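You operate a simulated robot arm through the tools that you are given. There is no shell and no other tool.

The job below is to be done with a simulated robot arm. You get a single attempt, and the scene is never put back.

Task
Check the end play and fit the matching blue disc under the cover.
Fine: read the play with the blue lever first, keep the clamp locked, refit the cover and lift again; the other discs and the pieces beside the mat stay.

Only the result counts: the job must be done as asked and must still hold three seconds after the hand-in. Knocking over, shifting, dropping, spilling or breaking anything else fails it. Lids that push on must go on centred and level and be pressed home; caps that screw on are set level and turned clockwise until they are tight.

Robot
A 6-joint arm with a two-finger gripper, fixed in place. Base frame: the origin is at the foot of the arm, x ahead of it, y to its left, z up; the work surface is at about z = 3. Units: mm, degrees, N and s.
With the tool pointing down near the work surface it reaches from about 240 to 620 mm from the base axis. Its first joint turns from -66.0 to 66.0 degrees. Payload 1.37 kg.
The TCP is the grasp point between the finger pads, 22 mm short of the fingertips. In the tool frame z runs along the fingers and y along their closing line. The gripper opens to 92 mm. The gripper's body begins 65 mm behind the TCP.
Orientation is that of the tool frame in the base frame, as a unit quaternion [x, y, z, w]. With the fingers straight down and closing along the base's y, the tool's x points along the base's -x, its y along +y and its z along -z.

Tools
- The arm moves only by the tool arm_command. Its argument "series" is a list that holds one entry, the list of rows, each a list of 7 numbers: the turn, a rotation vector about the base's x, y, z in units of 8 degrees (1.0 is 8 degrees), then the shift along the base's x, y, z in units of 40 mm (1.0 is 40 mm), then the finger opening in mm, from 0 to 92. In form: [[[ax, ay, az, tx, ty, tz, grip], ...]]. A call has 1 to 20 rows; each row shifts and turns the commanded pose from where the row before left it. A call with a number of a shift or a turn outside -1 to 1 is refused whole. A row lasts 0.2 s, in which the tool goes at most 50 mm and 8.6 degrees; a call with a longer step from one row to the next is refused whole, and so is a gripper value outside its range. A pose out of reach is approached as far as the arm can. The call stops where the force on the tool passes 90 N (or 10 N more than at its start, if that is more) or the arm is blocked; 0.2 s more then pass. The fingers move at their own pace and stop on an object; they squeeze with about 26 N. The grip force told is the motor's: it shows also when the fingers shut on nothing. Time passes only in rows, and 0.2 s behind the last, so rows that do not move let the fingers close. It gives the time, the measured TCP pose, the force on the tool (base axes), the opening and the grip force at its end, in the units of the frame above (readings bear some noise), with the torque about the TCP (base axes, N m) and any sound that the robot's microphone picked up, and new pictures: "pictures" is both (left out), scene, wrist or none.
- Cameras (640 x 400 px; columns grow to the right, rows downward): "scene" is fixed at [35.3, -444.4, 564.9]; the picture's right is [0.70, -0.71, 0.00], its down [-0.53, -0.52, -0.67] and it looks along [0.48, 0.47, -0.74] (base axes); focal length 214 px, centre (320, 200). "wrist" rides on the gripper at [71, 19, -102] in the tool frame; the picture's right is [-0.26, 0.97, 0.00], its down [-0.75, -0.20, -0.62] and it looks along [-0.60, -0.16, 0.78] (tool axes); focal length 280 px, centre (320, 200). There is no depth. A picture from a camera that has moved, and an enlarged one, comes with that camera's place and axes in the base frame and with its lens.
- zoom(camera, box): a new picture of the part [left, top, right, bottom] of that camera's present view, enlarged. It takes no simulated time.
- finish_job(): hands the job in; it is judged then, once.

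Nothing tells you positions but the pictures and the camera data. Unless the task says otherwise, let go and move clear before handing in.

The tools are called after ">>>" as name(argument=value, ...) on one line, values as JSON. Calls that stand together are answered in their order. arm_command: Moves the arm, as the interface text tells. Its arguments: {"type":"object","properties":{"series":{"type":"array","items":{"type":"array","items":{"type":"array","items":{"type":"number"}}}},"pictures":{"type":"string","enum":["both","scene","wrist","none"]}},"required":["series"]} The other tools are called the same way: zoom (camera, box) takes an enlarged picture of a part of a camera's view; finish_job () hands the job in.

At the start:

```text
t: 0.0
position: [326.2, -158.9, 403.1]
tcp_rot: [0.0, 1.0, 0.0, 0.001]
ft_force: [0.2, 0.2, 0.5]
torque: [-0.02, 0.01, -0.01]
opening: 91.6
finger_force: 0.0
```

scene: 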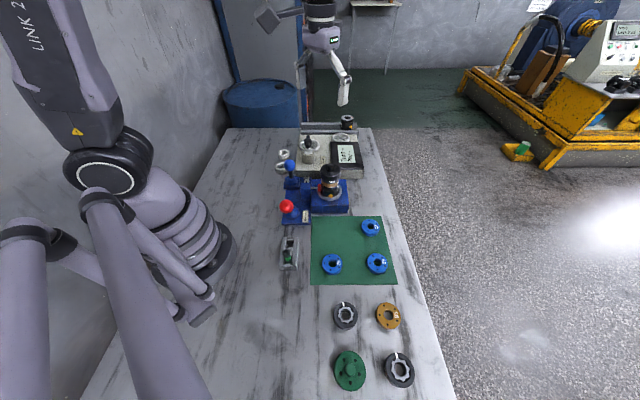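
wrist: 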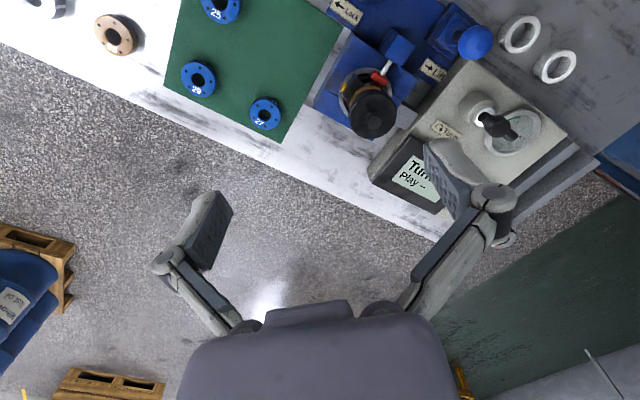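

I see a blue fixture with a red and a blue lever, a meter box with a knob, and a green mat with three numbered blue discs. I'll zoom in first to read the labels and locate things before moving.

>>> zoom(camera="scene", box=[260, 110, 390, 200])

>>> zoom(camera="scene", box=[260, 160, 410, 290])

>>> zoom(camera="wrist", box=[310, 0, 620, 220])

>>> zoom(camera="wrist", box=[150, 0, 350, 150])

>>> zoom(camera="scene", box=[300, 280, 430, 400])

```text
4.44 times, centred on (325, 155) of scene
camera zoom: at [35.3, -444.4, 564.9], right [0.7, -0.71, 0.0], down [-0.53, -0.52, -0.67], along [0.48, 0.47, -0.74], focal length 953 px, centre (298, 400)
```

zoom: 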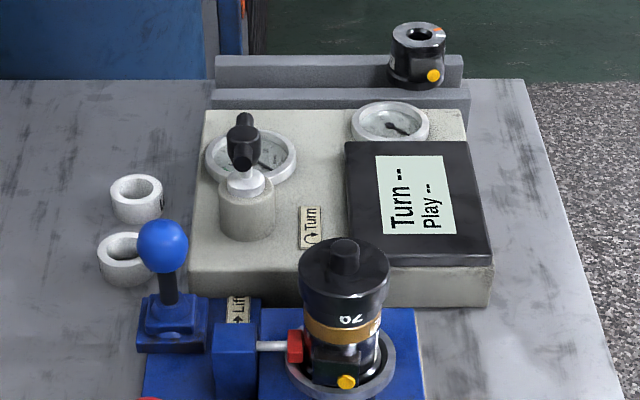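

```text
3.08 times, centred on (335, 225) of scene
camera zoom: at [35.3, -444.4, 564.9], right [0.7, -0.71, 0.0], down [-0.53, -0.52, -0.67], along [0.48, 0.47, -0.74], focal length 660 px, centre (274, 123)
```

zoom: 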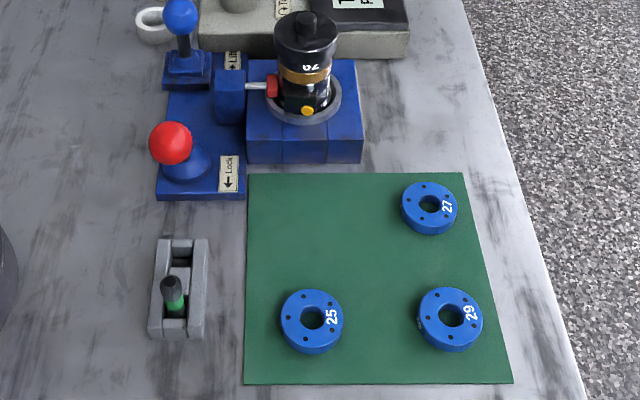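

```text
1.82 times, centred on (465, 110) of wrist
camera zoom: at [255.7, -139.6, 505.3], right [0.26, 0.97, 0.0], down [0.75, -0.2, 0.62], along [0.6, -0.16, -0.78], focal length 510 px, centre (56, 364)
```

zoom: 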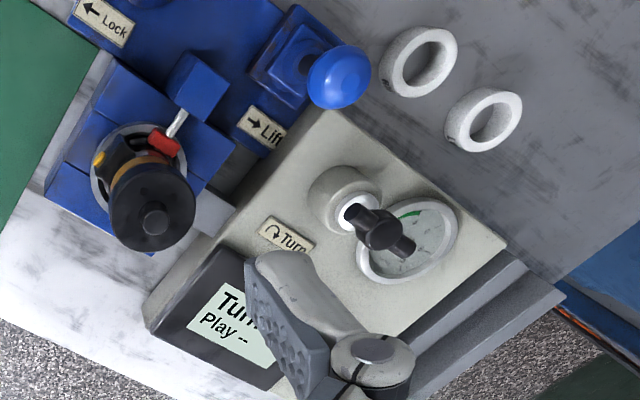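

```text
2.67 times, centred on (250, 75) of wrist
camera zoom: at [255.7, -139.6, 505.3], right [0.26, 0.97, 0.0], down [0.75, -0.2, 0.62], along [0.6, -0.16, -0.78], focal length 748 px, centre (507, 533)
```

zoom: 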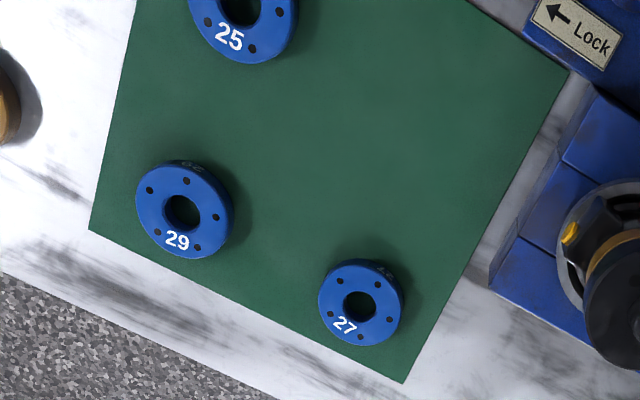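

```text
3.33 times, centred on (365, 340) of scene
camera zoom: at [35.3, -444.4, 564.9], right [0.7, -0.71, 0.0], down [-0.53, -0.52, -0.67], along [0.48, 0.47, -0.74], focal length 715 px, centre (170, -267)
```

zoom: 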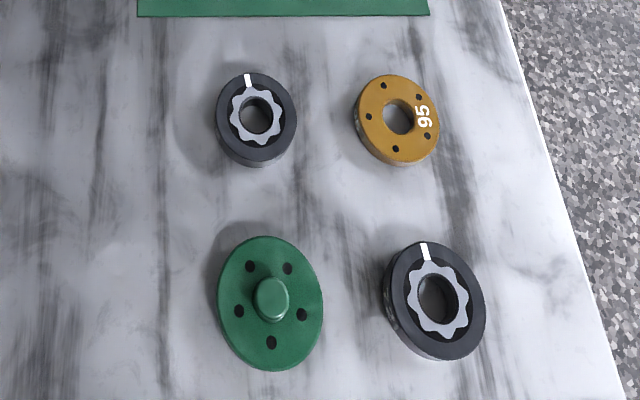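

The display reads "Turn --" and "Play --", the mat holds discs 25, 27 and 29, and the whole fixture sits turned about 45° to the base. I'll bring the wrist camera closer to the fixture, staying well clear of everything.

>>> arm_command(series=[[[0, 0, 0, 0, 0.6, -0.9, 92], [0, 0, 0, 0, 0.6, -0.9, 92], [0, 0, 0, 0, 0.3, -0.7, 92]]], pictures="both")

```text
t: 0.8
position: [327.4, -98.2, 303.7]
tcp_rot: [0.0, 1.0, 0.0, 0.0]
ft_force: [-0.7, 0.8, -0.2]
torque: [0.01, 0.0, 0.0]
opening: 92.0
finger_force: 0.1
camera wrist: at [255.5, -79.0, 405.4], right [0.26, 0.97, 0.0], down [0.75, -0.2, 0.63], along [0.6, -0.16, -0.78], focal length 280 px, centre (320, 200)
```

scene: 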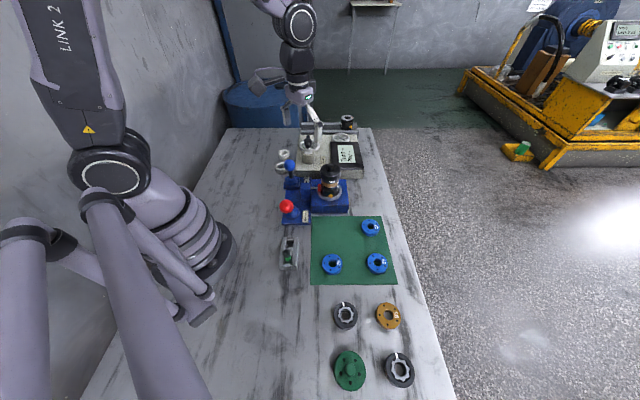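
wrist: 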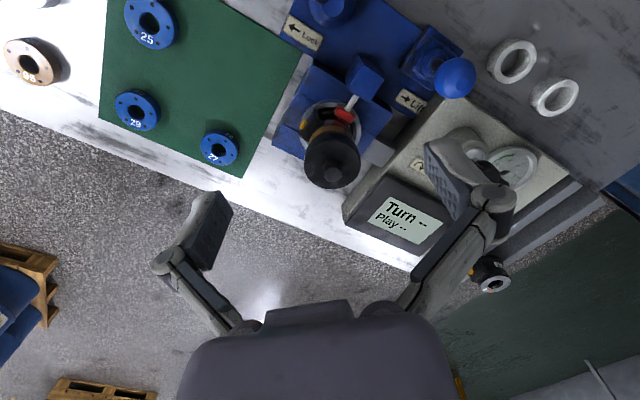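

The fixture is now nearer. I'll zoom on the unit, the levers and the small clip by the mat.

>>> zoom(camera="wrist", box=[260, 70, 420, 200])

>>> zoom(camera="wrist", box=[270, 0, 490, 130])

>>> zoom(camera="scene", box=[270, 150, 360, 215])

>>> zoom(camera="scene", box=[265, 190, 330, 280])

```text
3.08 times, centred on (340, 135) of wrist
camera zoom: at [255.5, -79.0, 405.4], right [0.26, 0.97, 0.0], down [0.75, -0.2, 0.63], along [0.6, -0.16, -0.78], focal length 863 px, centre (258, 400)
```

zoom: 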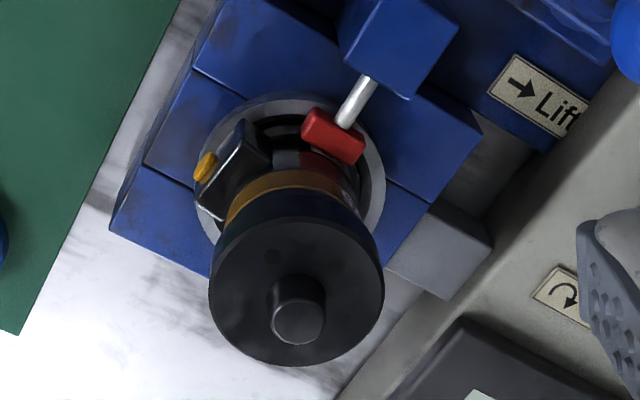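

```text
2.91 times, centred on (380, 65) of wrist
camera zoom: at [255.5, -79.0, 405.4], right [0.26, 0.97, 0.0], down [0.75, -0.2, 0.63], along [0.6, -0.16, -0.78], focal length 816 px, centre (146, 593)
```

zoom: 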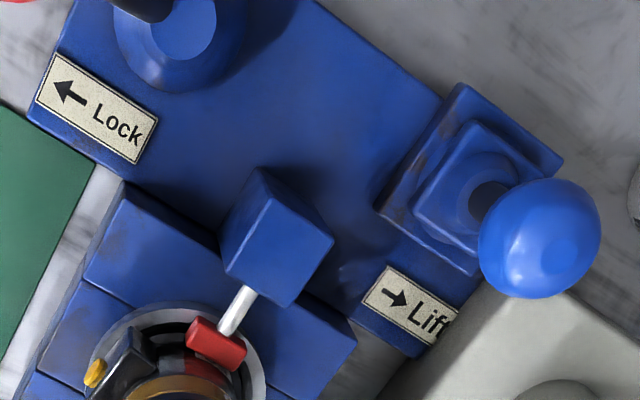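

```text
6.15 times, centred on (315, 182) of scene
camera zoom: at [35.3, -444.4, 564.9], right [0.7, -0.71, 0.0], down [-0.53, -0.52, -0.67], along [0.48, 0.47, -0.74], focal length 1320 px, centre (351, 308)
```

zoom: 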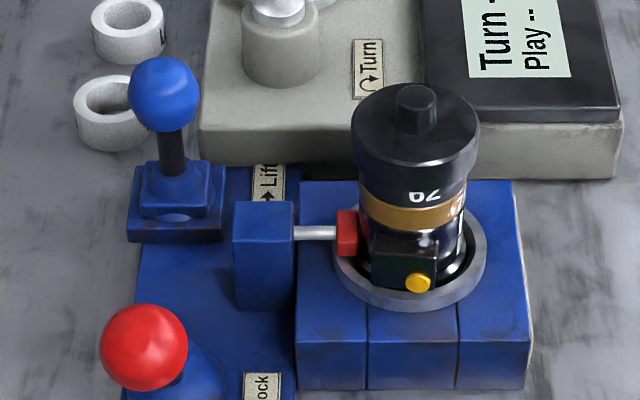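

```text
4.44 times, centred on (298, 235) of scene
camera zoom: at [35.3, -444.4, 564.9], right [0.7, -0.71, 0.0], down [-0.53, -0.52, -0.67], along [0.48, 0.47, -0.74], focal length 953 px, centre (420, 44)
```

zoom: 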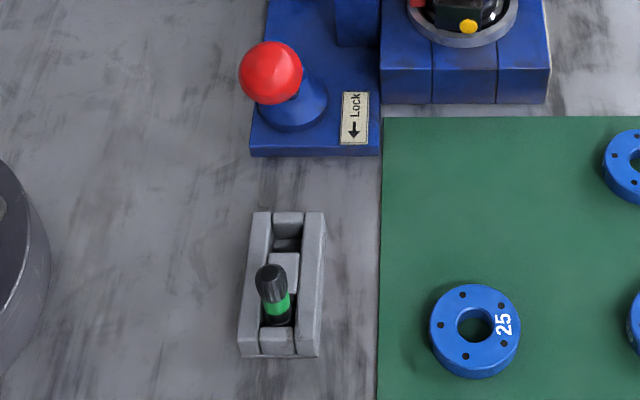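

The unit stands in the blue fixture with its red clamp pad against it. The blue lever's ball is at about (367, 29, 113), and its Lift arrow points along (+0.71, +0.70). I'll turn the tool 45° so the fingers line up with that direction and hover near the lever.

>>> arm_command(series=[[[0, 0, -0.944, 0.075, 0.45, -0.18, 92], [0, 0, -0.944, 0.075, 0.45, -0.18, 92], [0, 0, -0.944, 0.075, 0.45, -0.18, 92], [0, 0, -0.944, 0.075, 0.45, -0.18, 80], [0, 0, -0.944, 0.075, 0.45, -0.18, 70], [0, 0, -0.944, 0.075, 0.45, -0.18, 70]]], pictures="both")

```text
t: 2.2
position: [345.1, 10.1, 260.5]
tcp_rot: [0.386, 0.923, 0.0, 0.0]
ft_force: [-0.2, 0.1, 0.2]
torque: [-0.01, 0.01, 0.0]
opening: 70.0
finger_force: 0.1
camera wrist: at [308.3, 73.8, 361.8], right [0.87, 0.49, 0.0], down [0.38, -0.68, 0.62], along [0.31, -0.54, -0.78], focal length 280 px, centre (320, 200)
```

scene: 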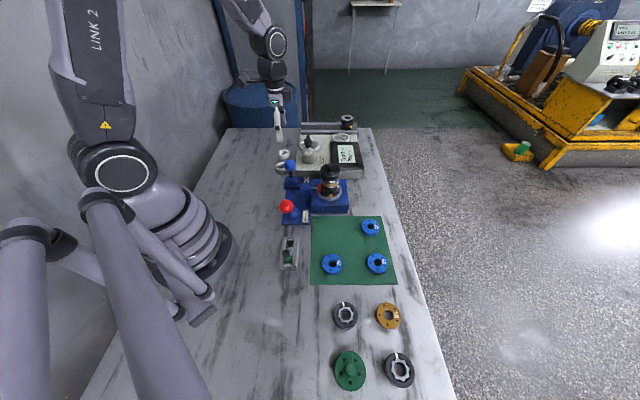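
wrist: 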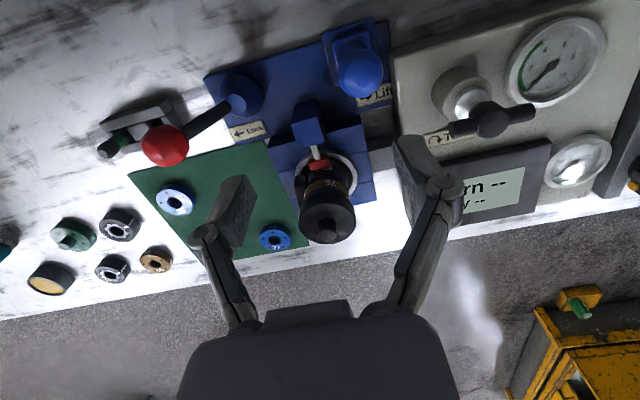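

The lever ball is clearly visible near (370, 34, 106). I'll zoom for its size and tilt, and for the numbers on the unit.

>>> zoom(camera="wrist", box=[300, 10, 420, 120])

>>> zoom(camera="wrist", box=[260, 130, 380, 250])

>>> zoom(camera="wrist", box=[20, 70, 290, 300])

```text
3.64 times, centred on (360, 65) of wrist
camera zoom: at [308.3, 73.8, 361.8], right [0.87, 0.49, 0.0], down [0.38, -0.68, 0.62], along [0.31, -0.54, -0.78], focal length 1020 px, centre (174, 691)
```

zoom: 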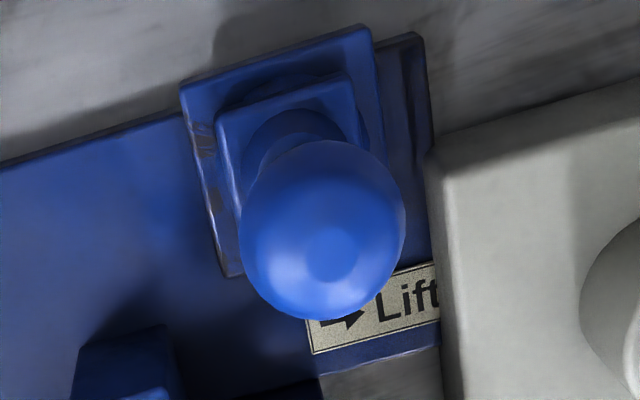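

```text
3.33 times, centred on (320, 190) of wrist
camera zoom: at [308.3, 73.8, 361.8], right [0.87, 0.49, 0.0], down [0.38, -0.68, 0.62], along [0.31, -0.54, -0.78], focal length 935 px, centre (320, 233)
```

zoom: 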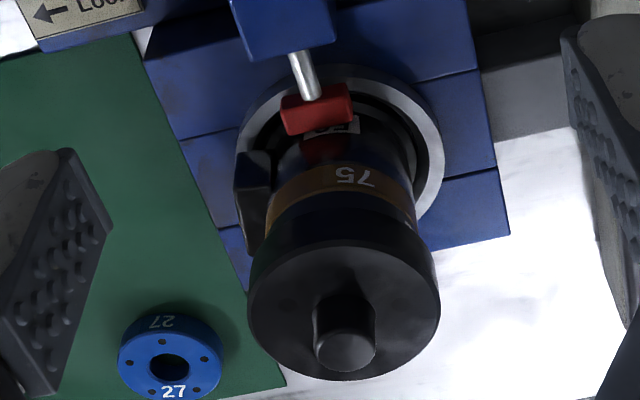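

```text
1.74 times, centred on (155, 185) of wrist
camera zoom: at [308.3, 73.8, 361.8], right [0.87, 0.49, 0.0], down [0.38, -0.68, 0.62], along [0.31, -0.54, -0.78], focal length 488 px, centre (607, 226)
```

zoom: 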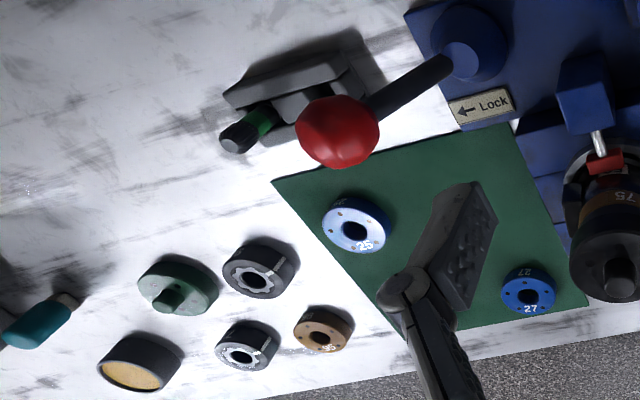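

The ball is about 39 mm across and the lever stands roughly upright. I'll lower the open fingers around it so one finger is on each side along the Lift direction.

>>> arm_command(series=[[[0, 0, 0, 0.625, 0.61, 0, 70], [0, 0, 0, 0, 0, -0.95, 70], [0, 0, 0, 0, 0, -0.95, 70], [0, 0, 0, 0, 0, -0.95, 70], [0, 0, 0, 0, 0, -0.5, 70]]], pictures="both")

>>> zoom(camera="scene", box=[250, 120, 370, 210])

```text
t: 3.4
position: [370.7, 34.6, 126.2]
tcp_rot: [0.384, 0.923, 0.001, 0.0]
ft_force: [-0.2, 0.0, 0.1]
torque: [0.0, -0.01, 0.01]
opening: 70.2
finger_force: 0.0
camera wrist: at [334.1, 97.7, 227.4], right [0.87, 0.49, 0.0], down [0.38, -0.68, 0.62], along [0.31, -0.54, -0.78], focal length 280 px, centre (320, 200)
```

scene: 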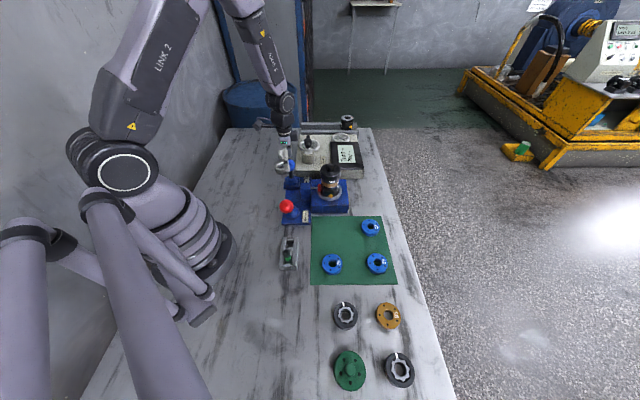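
wrist: 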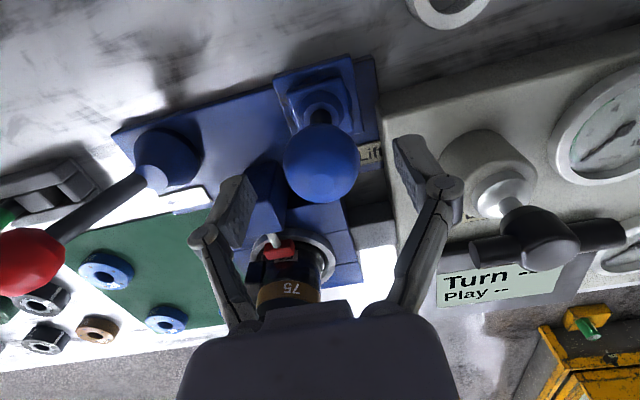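

```text
4.44 times, centred on (310, 165) of scene
camera zoom: at [35.3, -444.4, 564.9], right [0.7, -0.71, 0.0], down [-0.53, -0.52, -0.67], along [0.48, 0.47, -0.74], focal length 953 px, centre (364, 356)
```

zoom: 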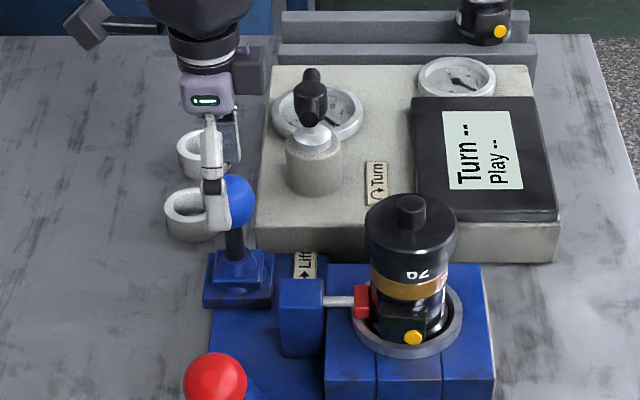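

The ball sits right on the tool axis. I'll lower the rest of the way, narrow the fingers to a loose cage, and start pushing gently in the Lift direction.

>>> arm_command(series=[[[0, 0, 0, 0, 0, -0.45, 70], [0, 0, 0, 0, 0, 0, 46], [0, 0, 0, 0, 0, 0, 46], [0, 0, 0, 0.1066, 0.1055, 0, 46], [0, 0, 0, 0.1066, 0.1055, 0, 46], [0, 0, 0, 0.1066, 0.1055, 0, 46]]], pictures="both")

>>> zoom(camera="scene", box=[250, 120, 370, 210])

```text
t: 4.8
position: [382.4, 46.1, 108.7]
tcp_rot: [0.384, 0.923, 0.0, 0.0]
ft_force: [-1.4, -1.6, 0.4]
torque: [-0.01, 0.02, -0.02]
opening: 47.0
finger_force: 1.2
camera wrist: at [346.3, 110.1, 210.2], right [0.87, 0.49, 0.0], down [0.38, -0.68, 0.62], along [0.31, -0.54, -0.78], focal length 280 px, centre (320, 200)
```

scene: 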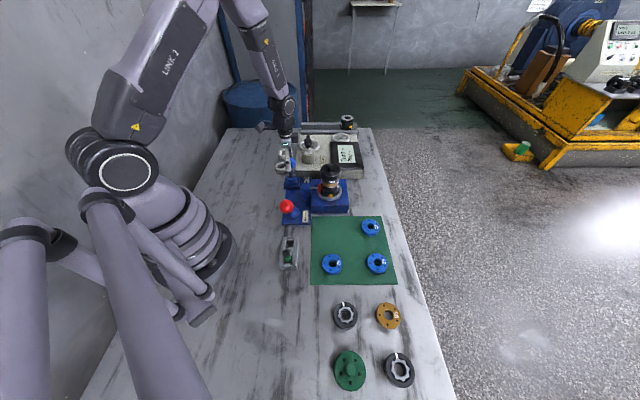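
wrist: 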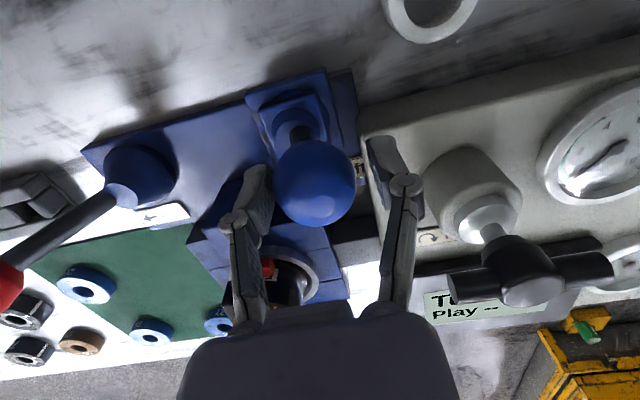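

```text
4.44 times, centred on (310, 165) of scene
camera zoom: at [35.3, -444.4, 564.9], right [0.7, -0.71, 0.0], down [-0.53, -0.52, -0.67], along [0.48, 0.47, -0.74], focal length 953 px, centre (364, 356)
```

zoom: 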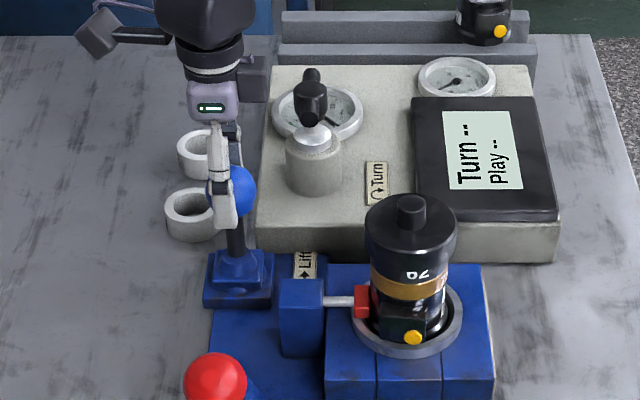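

The lever is moving with only about 2 N. I'll keep pushing while watching the display.

>>> arm_command(series=[[[0, 0, 0, 0.1066, 0.1055, -0.02, 46], [0, 0, 0, 0.1066, 0.1055, -0.03, 46], [0, 0, 0, 0.1066, 0.1055, -0.05, 46]]], pictures="wrist")

>>> zoom(camera="scene", box=[250, 120, 370, 210])

```text
t: 5.6
position: [395.9, 58.2, 105.0]
tcp_rot: [0.385, 0.923, 0.0, 0.0]
ft_force: [-2.8, -3.6, 1.1]
torque: [-0.04, 0.08, 0.02]
opening: 48.3
finger_force: 1.8
camera wrist: at [359.3, 122.5, 206.2], right [0.87, 0.49, 0.0], down [0.39, -0.68, 0.62], along [0.31, -0.54, -0.78], focal length 280 px, centre (320, 200)
```

wrist: 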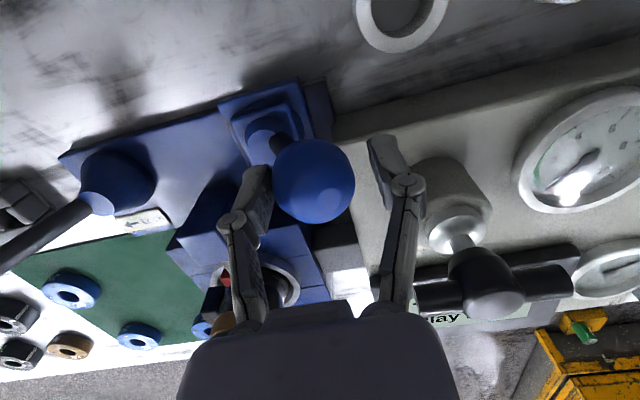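

```text
4.44 times, centred on (310, 165) of scene
camera zoom: at [35.3, -444.4, 564.9], right [0.7, -0.71, 0.0], down [-0.53, -0.52, -0.67], along [0.48, 0.47, -0.74], focal length 953 px, centre (364, 356)
```

zoom: 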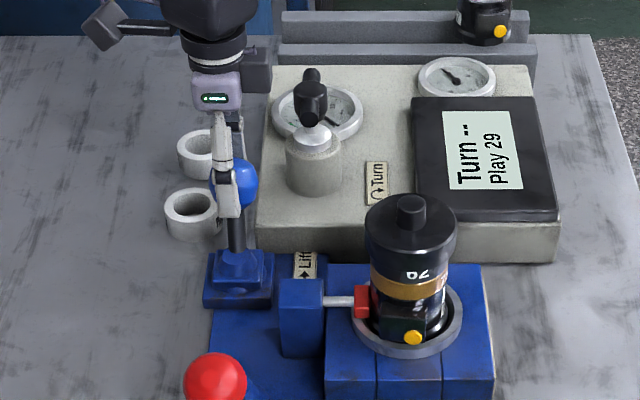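

The display now shows "Play 29". I'll hold and push slightly further to make sure the reading has settled at full lift.

>>> arm_command(series=[[[0, 0, 0, 0.08, 0.079, -0.03, 46], [0, 0, 0, 0, 0, 0, 46], [0, 0, 0, 0, 0, 0, 46]]], pictures="none")

>>> zoom(camera="scene", box=[320, 135, 370, 175])

>>> zoom(camera="scene", box=[310, 155, 350, 205])

```text
t: 6.4
position: [399.5, 61.9, 103.8]
tcp_rot: [0.385, 0.923, 0.0, -0.001]
ft_force: [-1.4, -4.6, 0.3]
torque: [-0.07, -0.03, 0.02]
opening: 48.6
finger_force: 2.3
```

```text
10.00 times, centred on (345, 155) of scene
camera zoom: at [35.3, -444.4, 564.9], right [0.7, -0.71, 0.0], down [-0.53, -0.52, -0.67], along [0.48, 0.47, -0.74], focal length 2145 px, centre (70, 650)
```

zoom: 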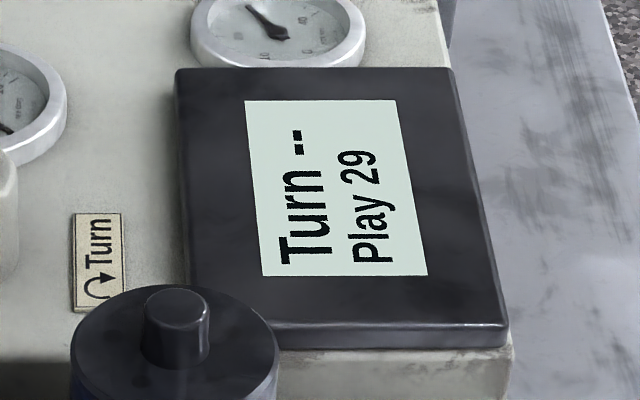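

```text
8.00 times, centred on (330, 180) of scene
camera zoom: at [35.3, -444.4, 564.9], right [0.7, -0.71, 0.0], down [-0.53, -0.52, -0.67], along [0.48, 0.47, -0.74], focal length 1716 px, centre (240, 360)
```

zoom: 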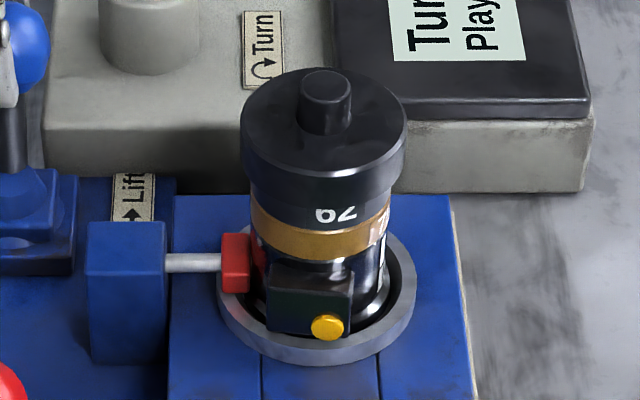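

"Play 29" is steady. I'll push a little further to confirm the lever is at its stop and the number doesn't change.

>>> arm_command(series=[[[0, 0, 0, 0.08, 0.079, -0.04, 46], [0, 0, 0, 0.08, 0.079, -0.05, 46], [0, 0, 0, 0, 0, 0, 46]]], pictures="wrist")

>>> zoom(camera="scene", box=[250, 120, 370, 210])

```text
t: 7.2
position: [404.0, 66.3, 98.8]
tcp_rot: [0.385, 0.923, -0.001, -0.002]
ft_force: [-14.2, -19.7, -0.9]
torque: [0.12, 0.23, 0.12]
opening: 60.9
finger_force: 11.0
camera wrist: at [367.6, 131.6, 201.2], right [0.87, 0.49, 0.0], down [0.39, -0.68, 0.62], along [0.3, -0.54, -0.78], focal length 280 px, centre (320, 200)
```

wrist: 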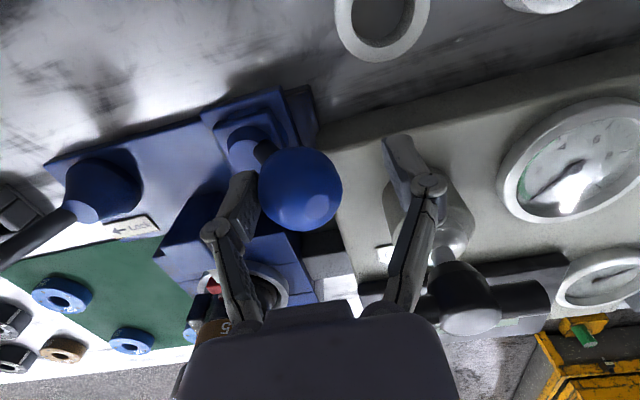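

```text
4.44 times, centred on (310, 165) of scene
camera zoom: at [35.3, -444.4, 564.9], right [0.7, -0.71, 0.0], down [-0.53, -0.52, -0.67], along [0.48, 0.47, -0.74], focal length 953 px, centre (364, 356)
```

zoom: 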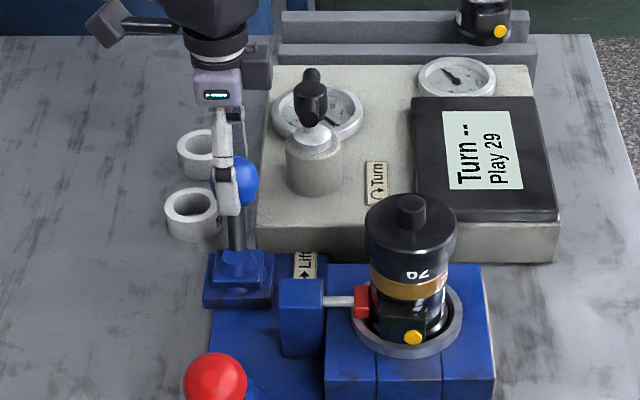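

The lever is at its stop (about 24 N) and the play still reads 29. I'll bring the lever back the way it came.

>>> arm_command(series=[[[0, 0, 0, -0.08, -0.079, 0.05, 46], [0, 0, 0, -0.08, -0.079, 0.04, 46], [0, 0, 0, -0.16, -0.158, 0.05, 46], [0, 0, 0, -0.16, -0.158, 0.04, 46], [0, 0, 0, -0.16, -0.158, 0.02, 46], [0, 0, 0, -0.16, -0.158, 0.01, 46], [0, 0, 0, -0.15, -0.15, 0.01, 46]]], pictures="wrist")

>>> zoom(camera="scene", box=[250, 120, 370, 210])

```text
t: 8.8
position: [367.7, 30.2, 108.9]
tcp_rot: [0.385, 0.923, 0.001, 0.001]
ft_force: [4.1, 2.6, -2.0]
torque: [0.01, 0.01, 0.01]
opening: 48.4
finger_force: 2.2
camera wrist: at [331.0, 95.0, 210.3], right [0.87, 0.49, 0.0], down [0.38, -0.68, 0.63], along [0.31, -0.54, -0.78], focal length 280 px, centre (320, 200)
```

wrist: 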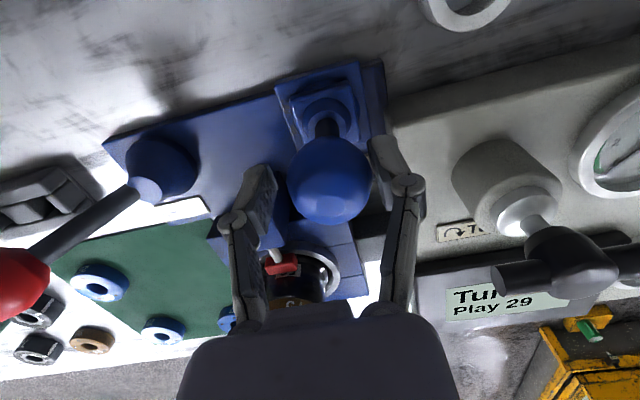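

```text
4.44 times, centred on (310, 165) of scene
camera zoom: at [35.4, -444.4, 564.9], right [0.7, -0.71, 0.0], down [-0.53, -0.52, -0.67], along [0.48, 0.47, -0.74], focal length 953 px, centre (364, 356)
```

zoom: 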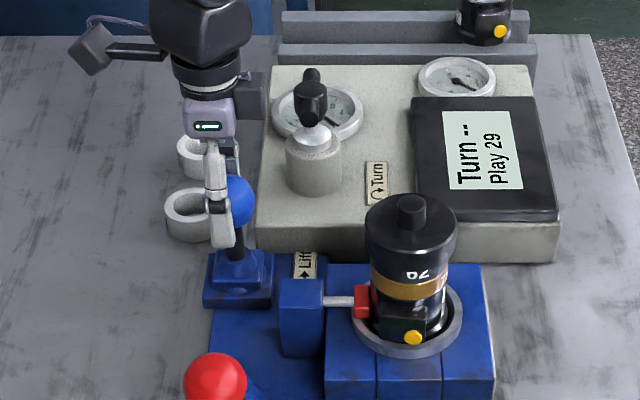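

The lever is back at its starting position and the display holds "Play 29". I'll open the fingers, centre them and rise clear.

>>> arm_command(series=[[[0, 0, 0, 0.05, 0.05, 0, 70], [0, 0, 0, 0, 0, 0, 70], [0, 0, 0, 0, 0, 0, 70], [0, 0, 0, 0, 0, 0.6, 70], [0, 0, 0, 0, 0, 0.95, 70], [0, 0, 0, 0, 0, 0.95, 70], [0, 0, 0, 0, 0, 0.95, 70]]], pictures="both")

>>> zoom(camera="scene", box=[260, 130, 360, 210])

>>> zoom(camera="wrist", box=[220, 10, 420, 260])

```text
t: 10.4
position: [369.7, 32.9, 246.2]
tcp_rot: [0.385, 0.923, 0.0, 0.0]
ft_force: [-0.4, -0.4, 0.6]
torque: [-0.03, 0.0, 0.0]
opening: 70.2
finger_force: 0.0
camera wrist: at [332.7, 97.0, 349.1], right [0.87, 0.49, 0.0], down [0.38, -0.68, 0.62], along [0.31, -0.54, -0.78], focal length 280 px, centre (320, 200)
```

scene: 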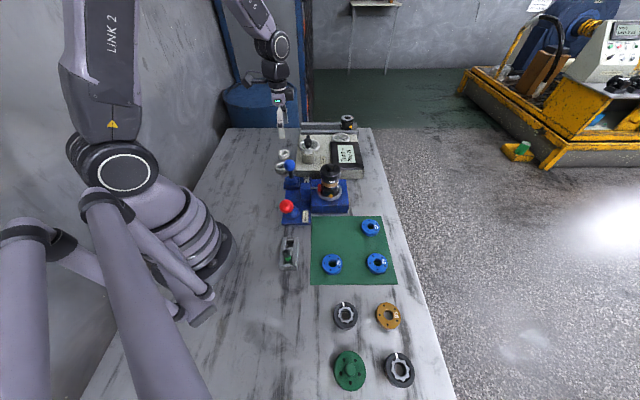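
wrist: 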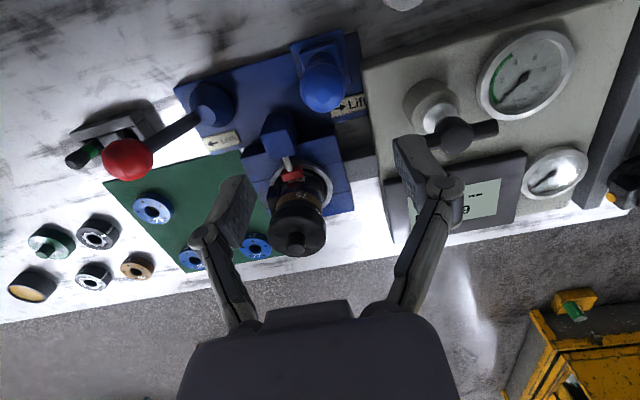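

```text
5.00 times, centred on (310, 170) of scene
camera zoom: at [35.3, -444.4, 564.9], right [0.7, -0.71, 0.0], down [-0.53, -0.52, -0.67], along [0.48, 0.47, -0.74], focal length 1072 px, centre (370, 350)
```

zoom: 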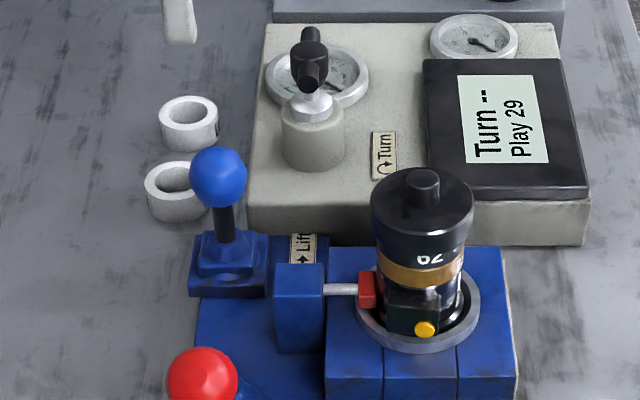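

```text
1.60 times, centred on (320, 135) of wrist
camera zoom: at [332.7, 97.0, 349.1], right [0.87, 0.49, 0.0], down [0.38, -0.68, 0.62], along [0.31, -0.54, -0.78], focal length 449 px, centre (320, 304)
```

zoom: 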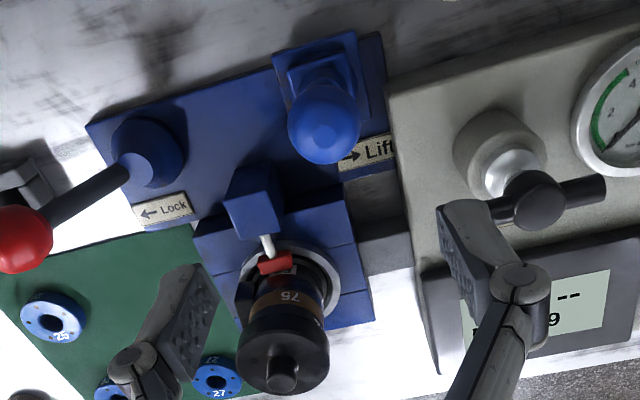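

The lever is upright again and the fixture looks undisturbed. Now I'll study the cover closely, to see how it is held on and what the number beneath it is.

>>> zoom(camera="scene", box=[318, 160, 346, 184])

>>> zoom(camera="scene", box=[316, 178, 348, 204])

>>> zoom(camera="wrist", box=[260, 160, 340, 260])

>>> zoom(camera="scene", box=[330, 100, 370, 145])

```text
16.00 times, centred on (332, 172) of scene
camera zoom: at [35.3, -444.4, 564.9], right [0.7, -0.71, 0.0], down [-0.53, -0.52, -0.67], along [0.48, 0.47, -0.74], focal length 3432 px, centre (128, 648)
```

zoom: 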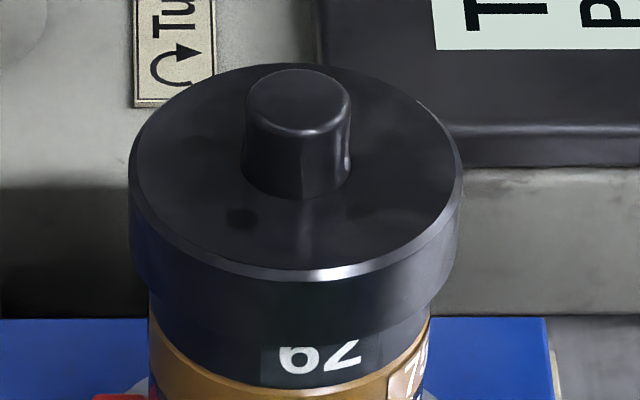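

```text
15.38 times, centred on (332, 191) of scene
camera zoom: at [35.3, -444.4, 564.9], right [0.7, -0.71, 0.0], down [-0.53, -0.52, -0.67], along [0.48, 0.47, -0.74], focal length 3300 px, centre (135, 338)
```

zoom: 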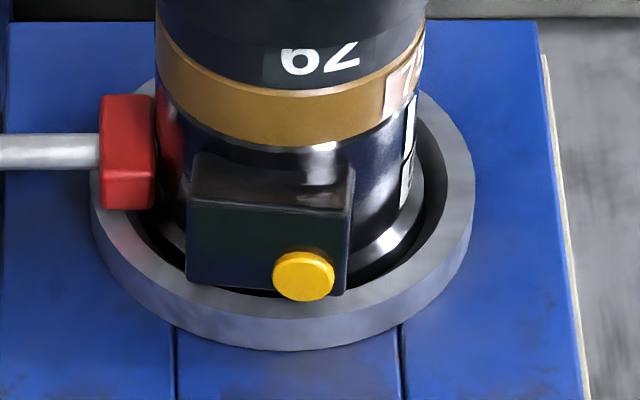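

```text
4.00 times, centred on (300, 210) of wrist
camera zoom: at [332.7, 97.0, 349.1], right [0.87, 0.49, 0.0], down [0.38, -0.68, 0.62], along [0.31, -0.54, -0.78], focal length 1122 px, centre (400, 160)
```

zoom: 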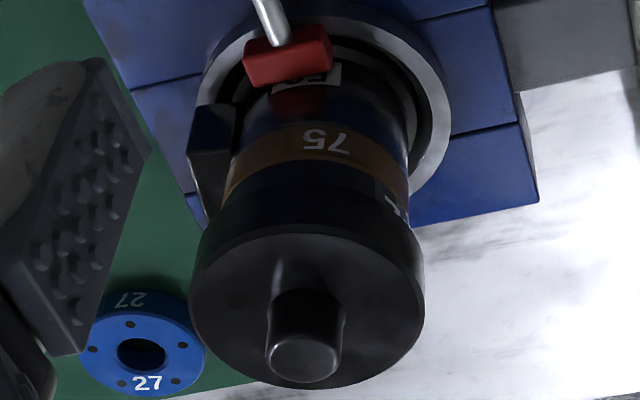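

```text
8.89 times, centred on (350, 122) of scene
camera zoom: at [35.3, -444.4, 564.9], right [0.7, -0.71, 0.0], down [-0.53, -0.52, -0.67], along [0.48, 0.47, -0.74], focal length 1906 px, centre (53, 889)
```

zoom: 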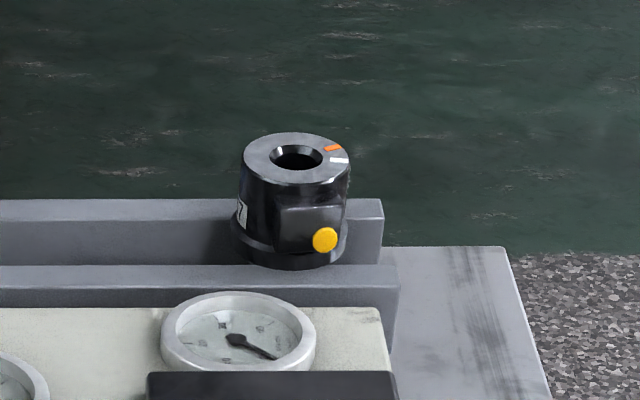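

The unit's cover is a black cap with a knob, about 64 mm across, its axis near (420, −108), with the skirt from roughly z = 123 to 141. I'll move above it and check the alignment from the wrist camera before gripping.

>>> arm_command(series=[[[0, 0, 0, 0.315, -0.88, -0.1, 92], [0, 0, 0, 0.315, -0.88, -0.1, 92], [0, 0, 0, 0.315, -0.88, -0.2, 92], [0, 0, 0, 0.315, -0.88, -0.4, 92]]], pictures="both")

>>> zoom(camera="wrist", box=[220, 60, 420, 310])

>>> zoom(camera="scene", box=[270, 110, 390, 210])

```text
t: 11.4
position: [419.1, -108.2, 214.4]
tcp_rot: [0.385, 0.923, 0.0, -0.001]
ft_force: [-0.8, -0.1, 0.2]
torque: [0.02, 0.03, 0.0]
opening: 92.2
finger_force: 0.2
camera wrist: at [383.2, -44.2, 315.3], right [0.87, 0.49, 0.0], down [0.38, -0.68, 0.63], along [0.31, -0.54, -0.78], focal length 280 px, centre (320, 200)
```

scene: 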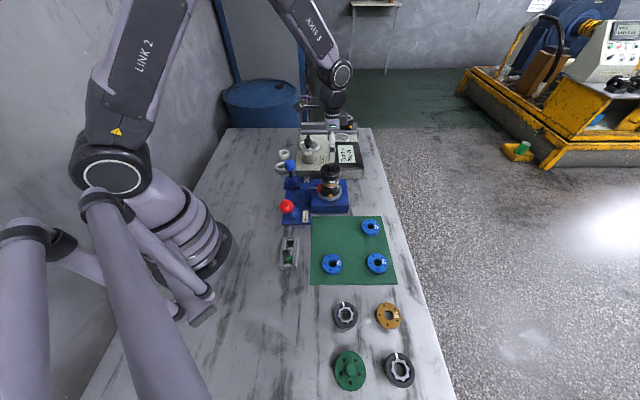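
wrist: 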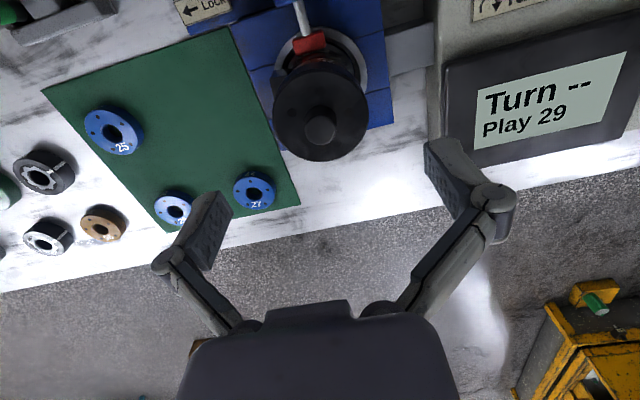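

```text
1.60 times, centred on (320, 185) of wrist
camera zoom: at [383.2, -44.2, 315.3], right [0.87, 0.49, 0.0], down [0.38, -0.68, 0.63], along [0.31, -0.54, -0.78], focal length 449 px, centre (320, 224)
```

zoom: 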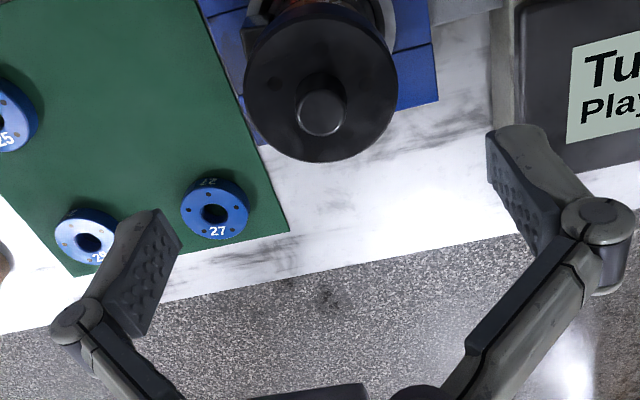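

```text
4.00 times, centred on (330, 160) of scene
camera zoom: at [35.3, -444.4, 564.9], right [0.7, -0.71, 0.0], down [-0.53, -0.52, -0.67], along [0.48, 0.47, -0.74], focal length 858 px, centre (280, 360)
```

zoom: 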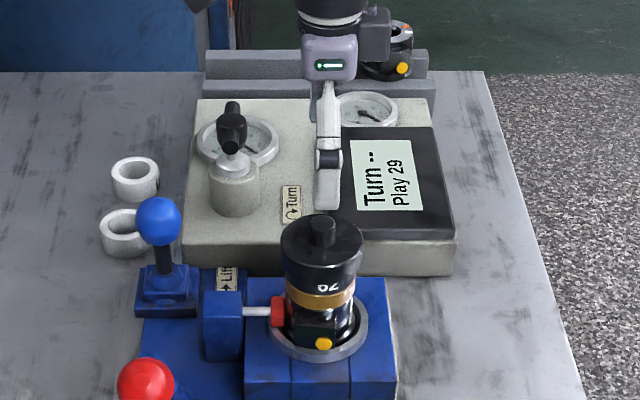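

The knob lies on the tool axis within about 1.5 mm. I'll lower the open fingers around the cover's skirt and check before closing.

>>> arm_command(series=[[[0, 0, 0, 0, 0, -0.8, 92], [0, 0, 0, 0, 0, -0.6, 92], [0, 0, 0, 0, 0, -0.26, 92]]], pictures="both")

>>> zoom(camera="scene", box=[305, 145, 355, 205])

>>> zoom(camera="wrist", box=[200, 80, 440, 300])

```text
t: 12.2
position: [418.8, -108.7, 146.7]
tcp_rot: [0.385, 0.923, 0.001, 0.0]
ft_force: [-0.1, -0.7, 0.0]
torque: [-0.01, 0.03, -0.02]
opening: 92.2
finger_force: 0.0
camera wrist: at [382.8, -43.7, 249.2], right [0.87, 0.49, 0.0], down [0.38, -0.68, 0.62], along [0.31, -0.54, -0.78], focal length 280 px, centre (320, 200)
```

scene: 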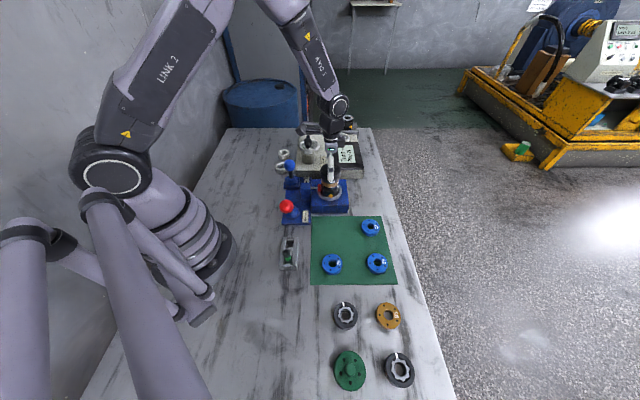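
wrist: 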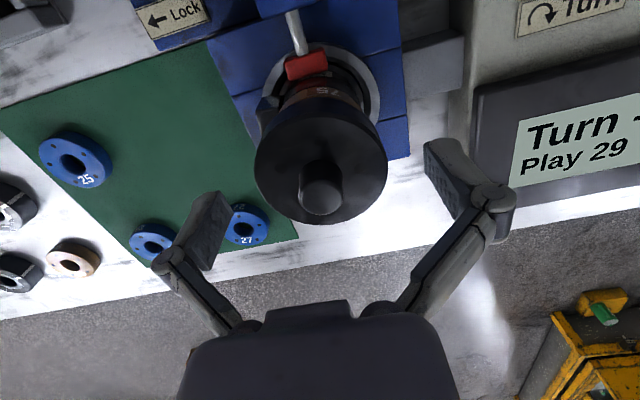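

```text
6.67 times, centred on (330, 175) of scene
camera zoom: at [35.3, -444.4, 564.9], right [0.7, -0.71, 0.0], down [-0.53, -0.52, -0.67], along [0.48, 0.47, -0.74], focal length 1430 px, centre (253, 367)
```

zoom: 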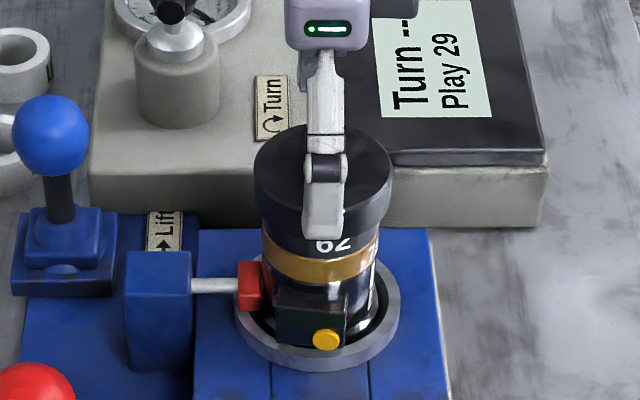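

```text
1.82 times, centred on (320, 190) of wrist
camera zoom: at [382.8, -43.7, 249.2], right [0.87, 0.49, 0.0], down [0.38, -0.68, 0.62], along [0.31, -0.54, -0.78], focal length 510 px, centre (320, 218)
```

zoom: 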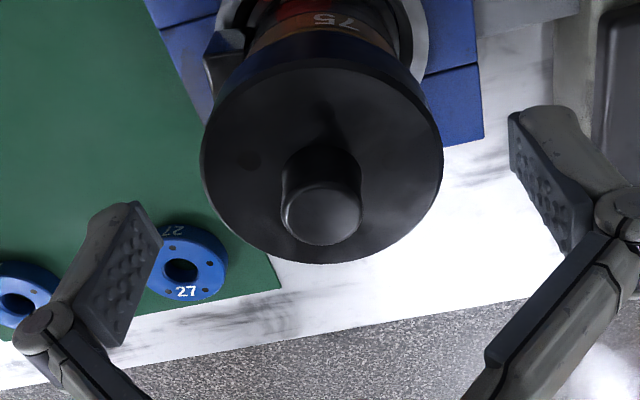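

The fingers straddle the cap symmetrically. I'll close on the skirt.

>>> arm_command(series=[[[0, 0, 0, 0, 0, 0, 60], [0, 0, 0, 0, 0, 0, 50], [0, 0, 0, 0, 0, 0, 50], [0, 0, 0, 0, 0, 0, 50]]], pictures="both")

>>> zoom(camera="scene", box=[305, 145, 355, 205])

```text
t: 13.2
position: [418.9, -107.8, 147.9]
tcp_rot: [0.385, 0.923, 0.0, 0.0]
ft_force: [-0.8, -0.8, 0.3]
torque: [0.02, 0.03, 0.02]
opening: 63.2
finger_force: 26.2
camera wrist: at [382.8, -43.7, 249.5], right [0.87, 0.49, 0.0], down [0.38, -0.68, 0.62], along [0.31, -0.54, -0.78], focal length 280 px, centre (320, 200)
```

scene: 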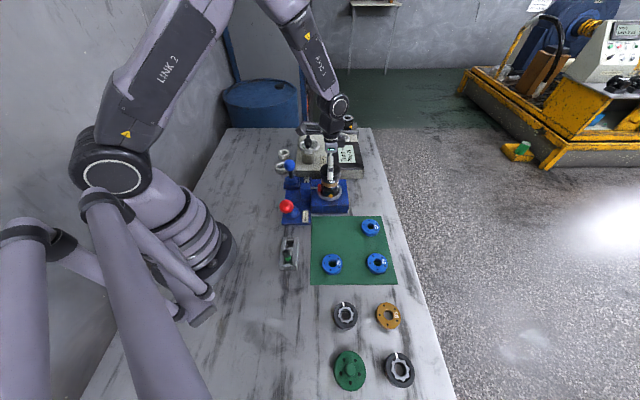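
wrist: 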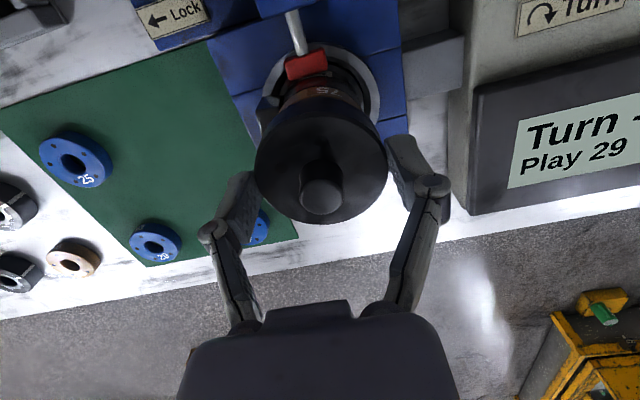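

```text
6.67 times, centred on (330, 175) of scene
camera zoom: at [35.3, -444.4, 564.9], right [0.7, -0.71, 0.0], down [-0.53, -0.52, -0.67], along [0.48, 0.47, -0.74], focal length 1430 px, centre (253, 367)
```

zoom: 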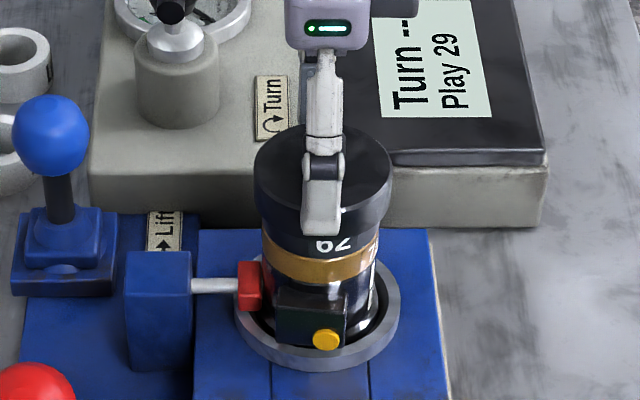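

The cap is held: 63.2 mm wide, 26 N grip. I'll try a gentle upward pull of a few millimetres and read the force to learn how it's attached.

>>> arm_command(series=[[[0, 0, 0, 0, 0, 0.05, 50], [0, 0, 0, 0, 0, 0.05, 50]]], pictures="none")

>>> zoom(camera="scene", box=[305, 145, 355, 205])

```text
t: 13.8
position: [419.2, -107.6, 151.4]
tcp_rot: [0.385, 0.923, -0.001, -0.001]
ft_force: [0.1, 0.6, -3.7]
torque: [0.02, -0.03, -0.02]
opening: 63.3
finger_force: 26.2
```

```text
6.67 times, centred on (330, 175) of scene
camera zoom: at [35.4, -444.4, 564.9], right [0.7, -0.71, 0.0], down [-0.53, -0.52, -0.67], along [0.48, 0.47, -0.74], focal length 1430 px, centre (253, 367)
```

zoom: 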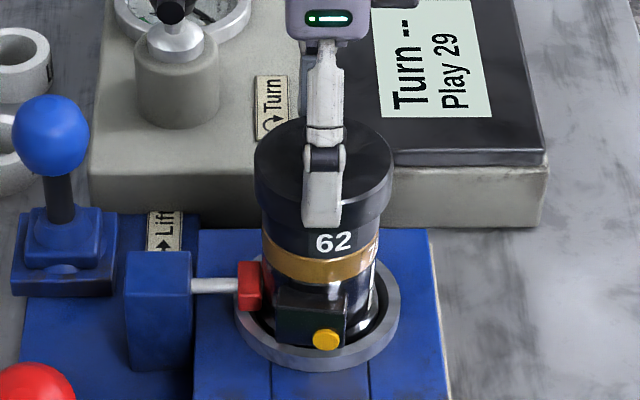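

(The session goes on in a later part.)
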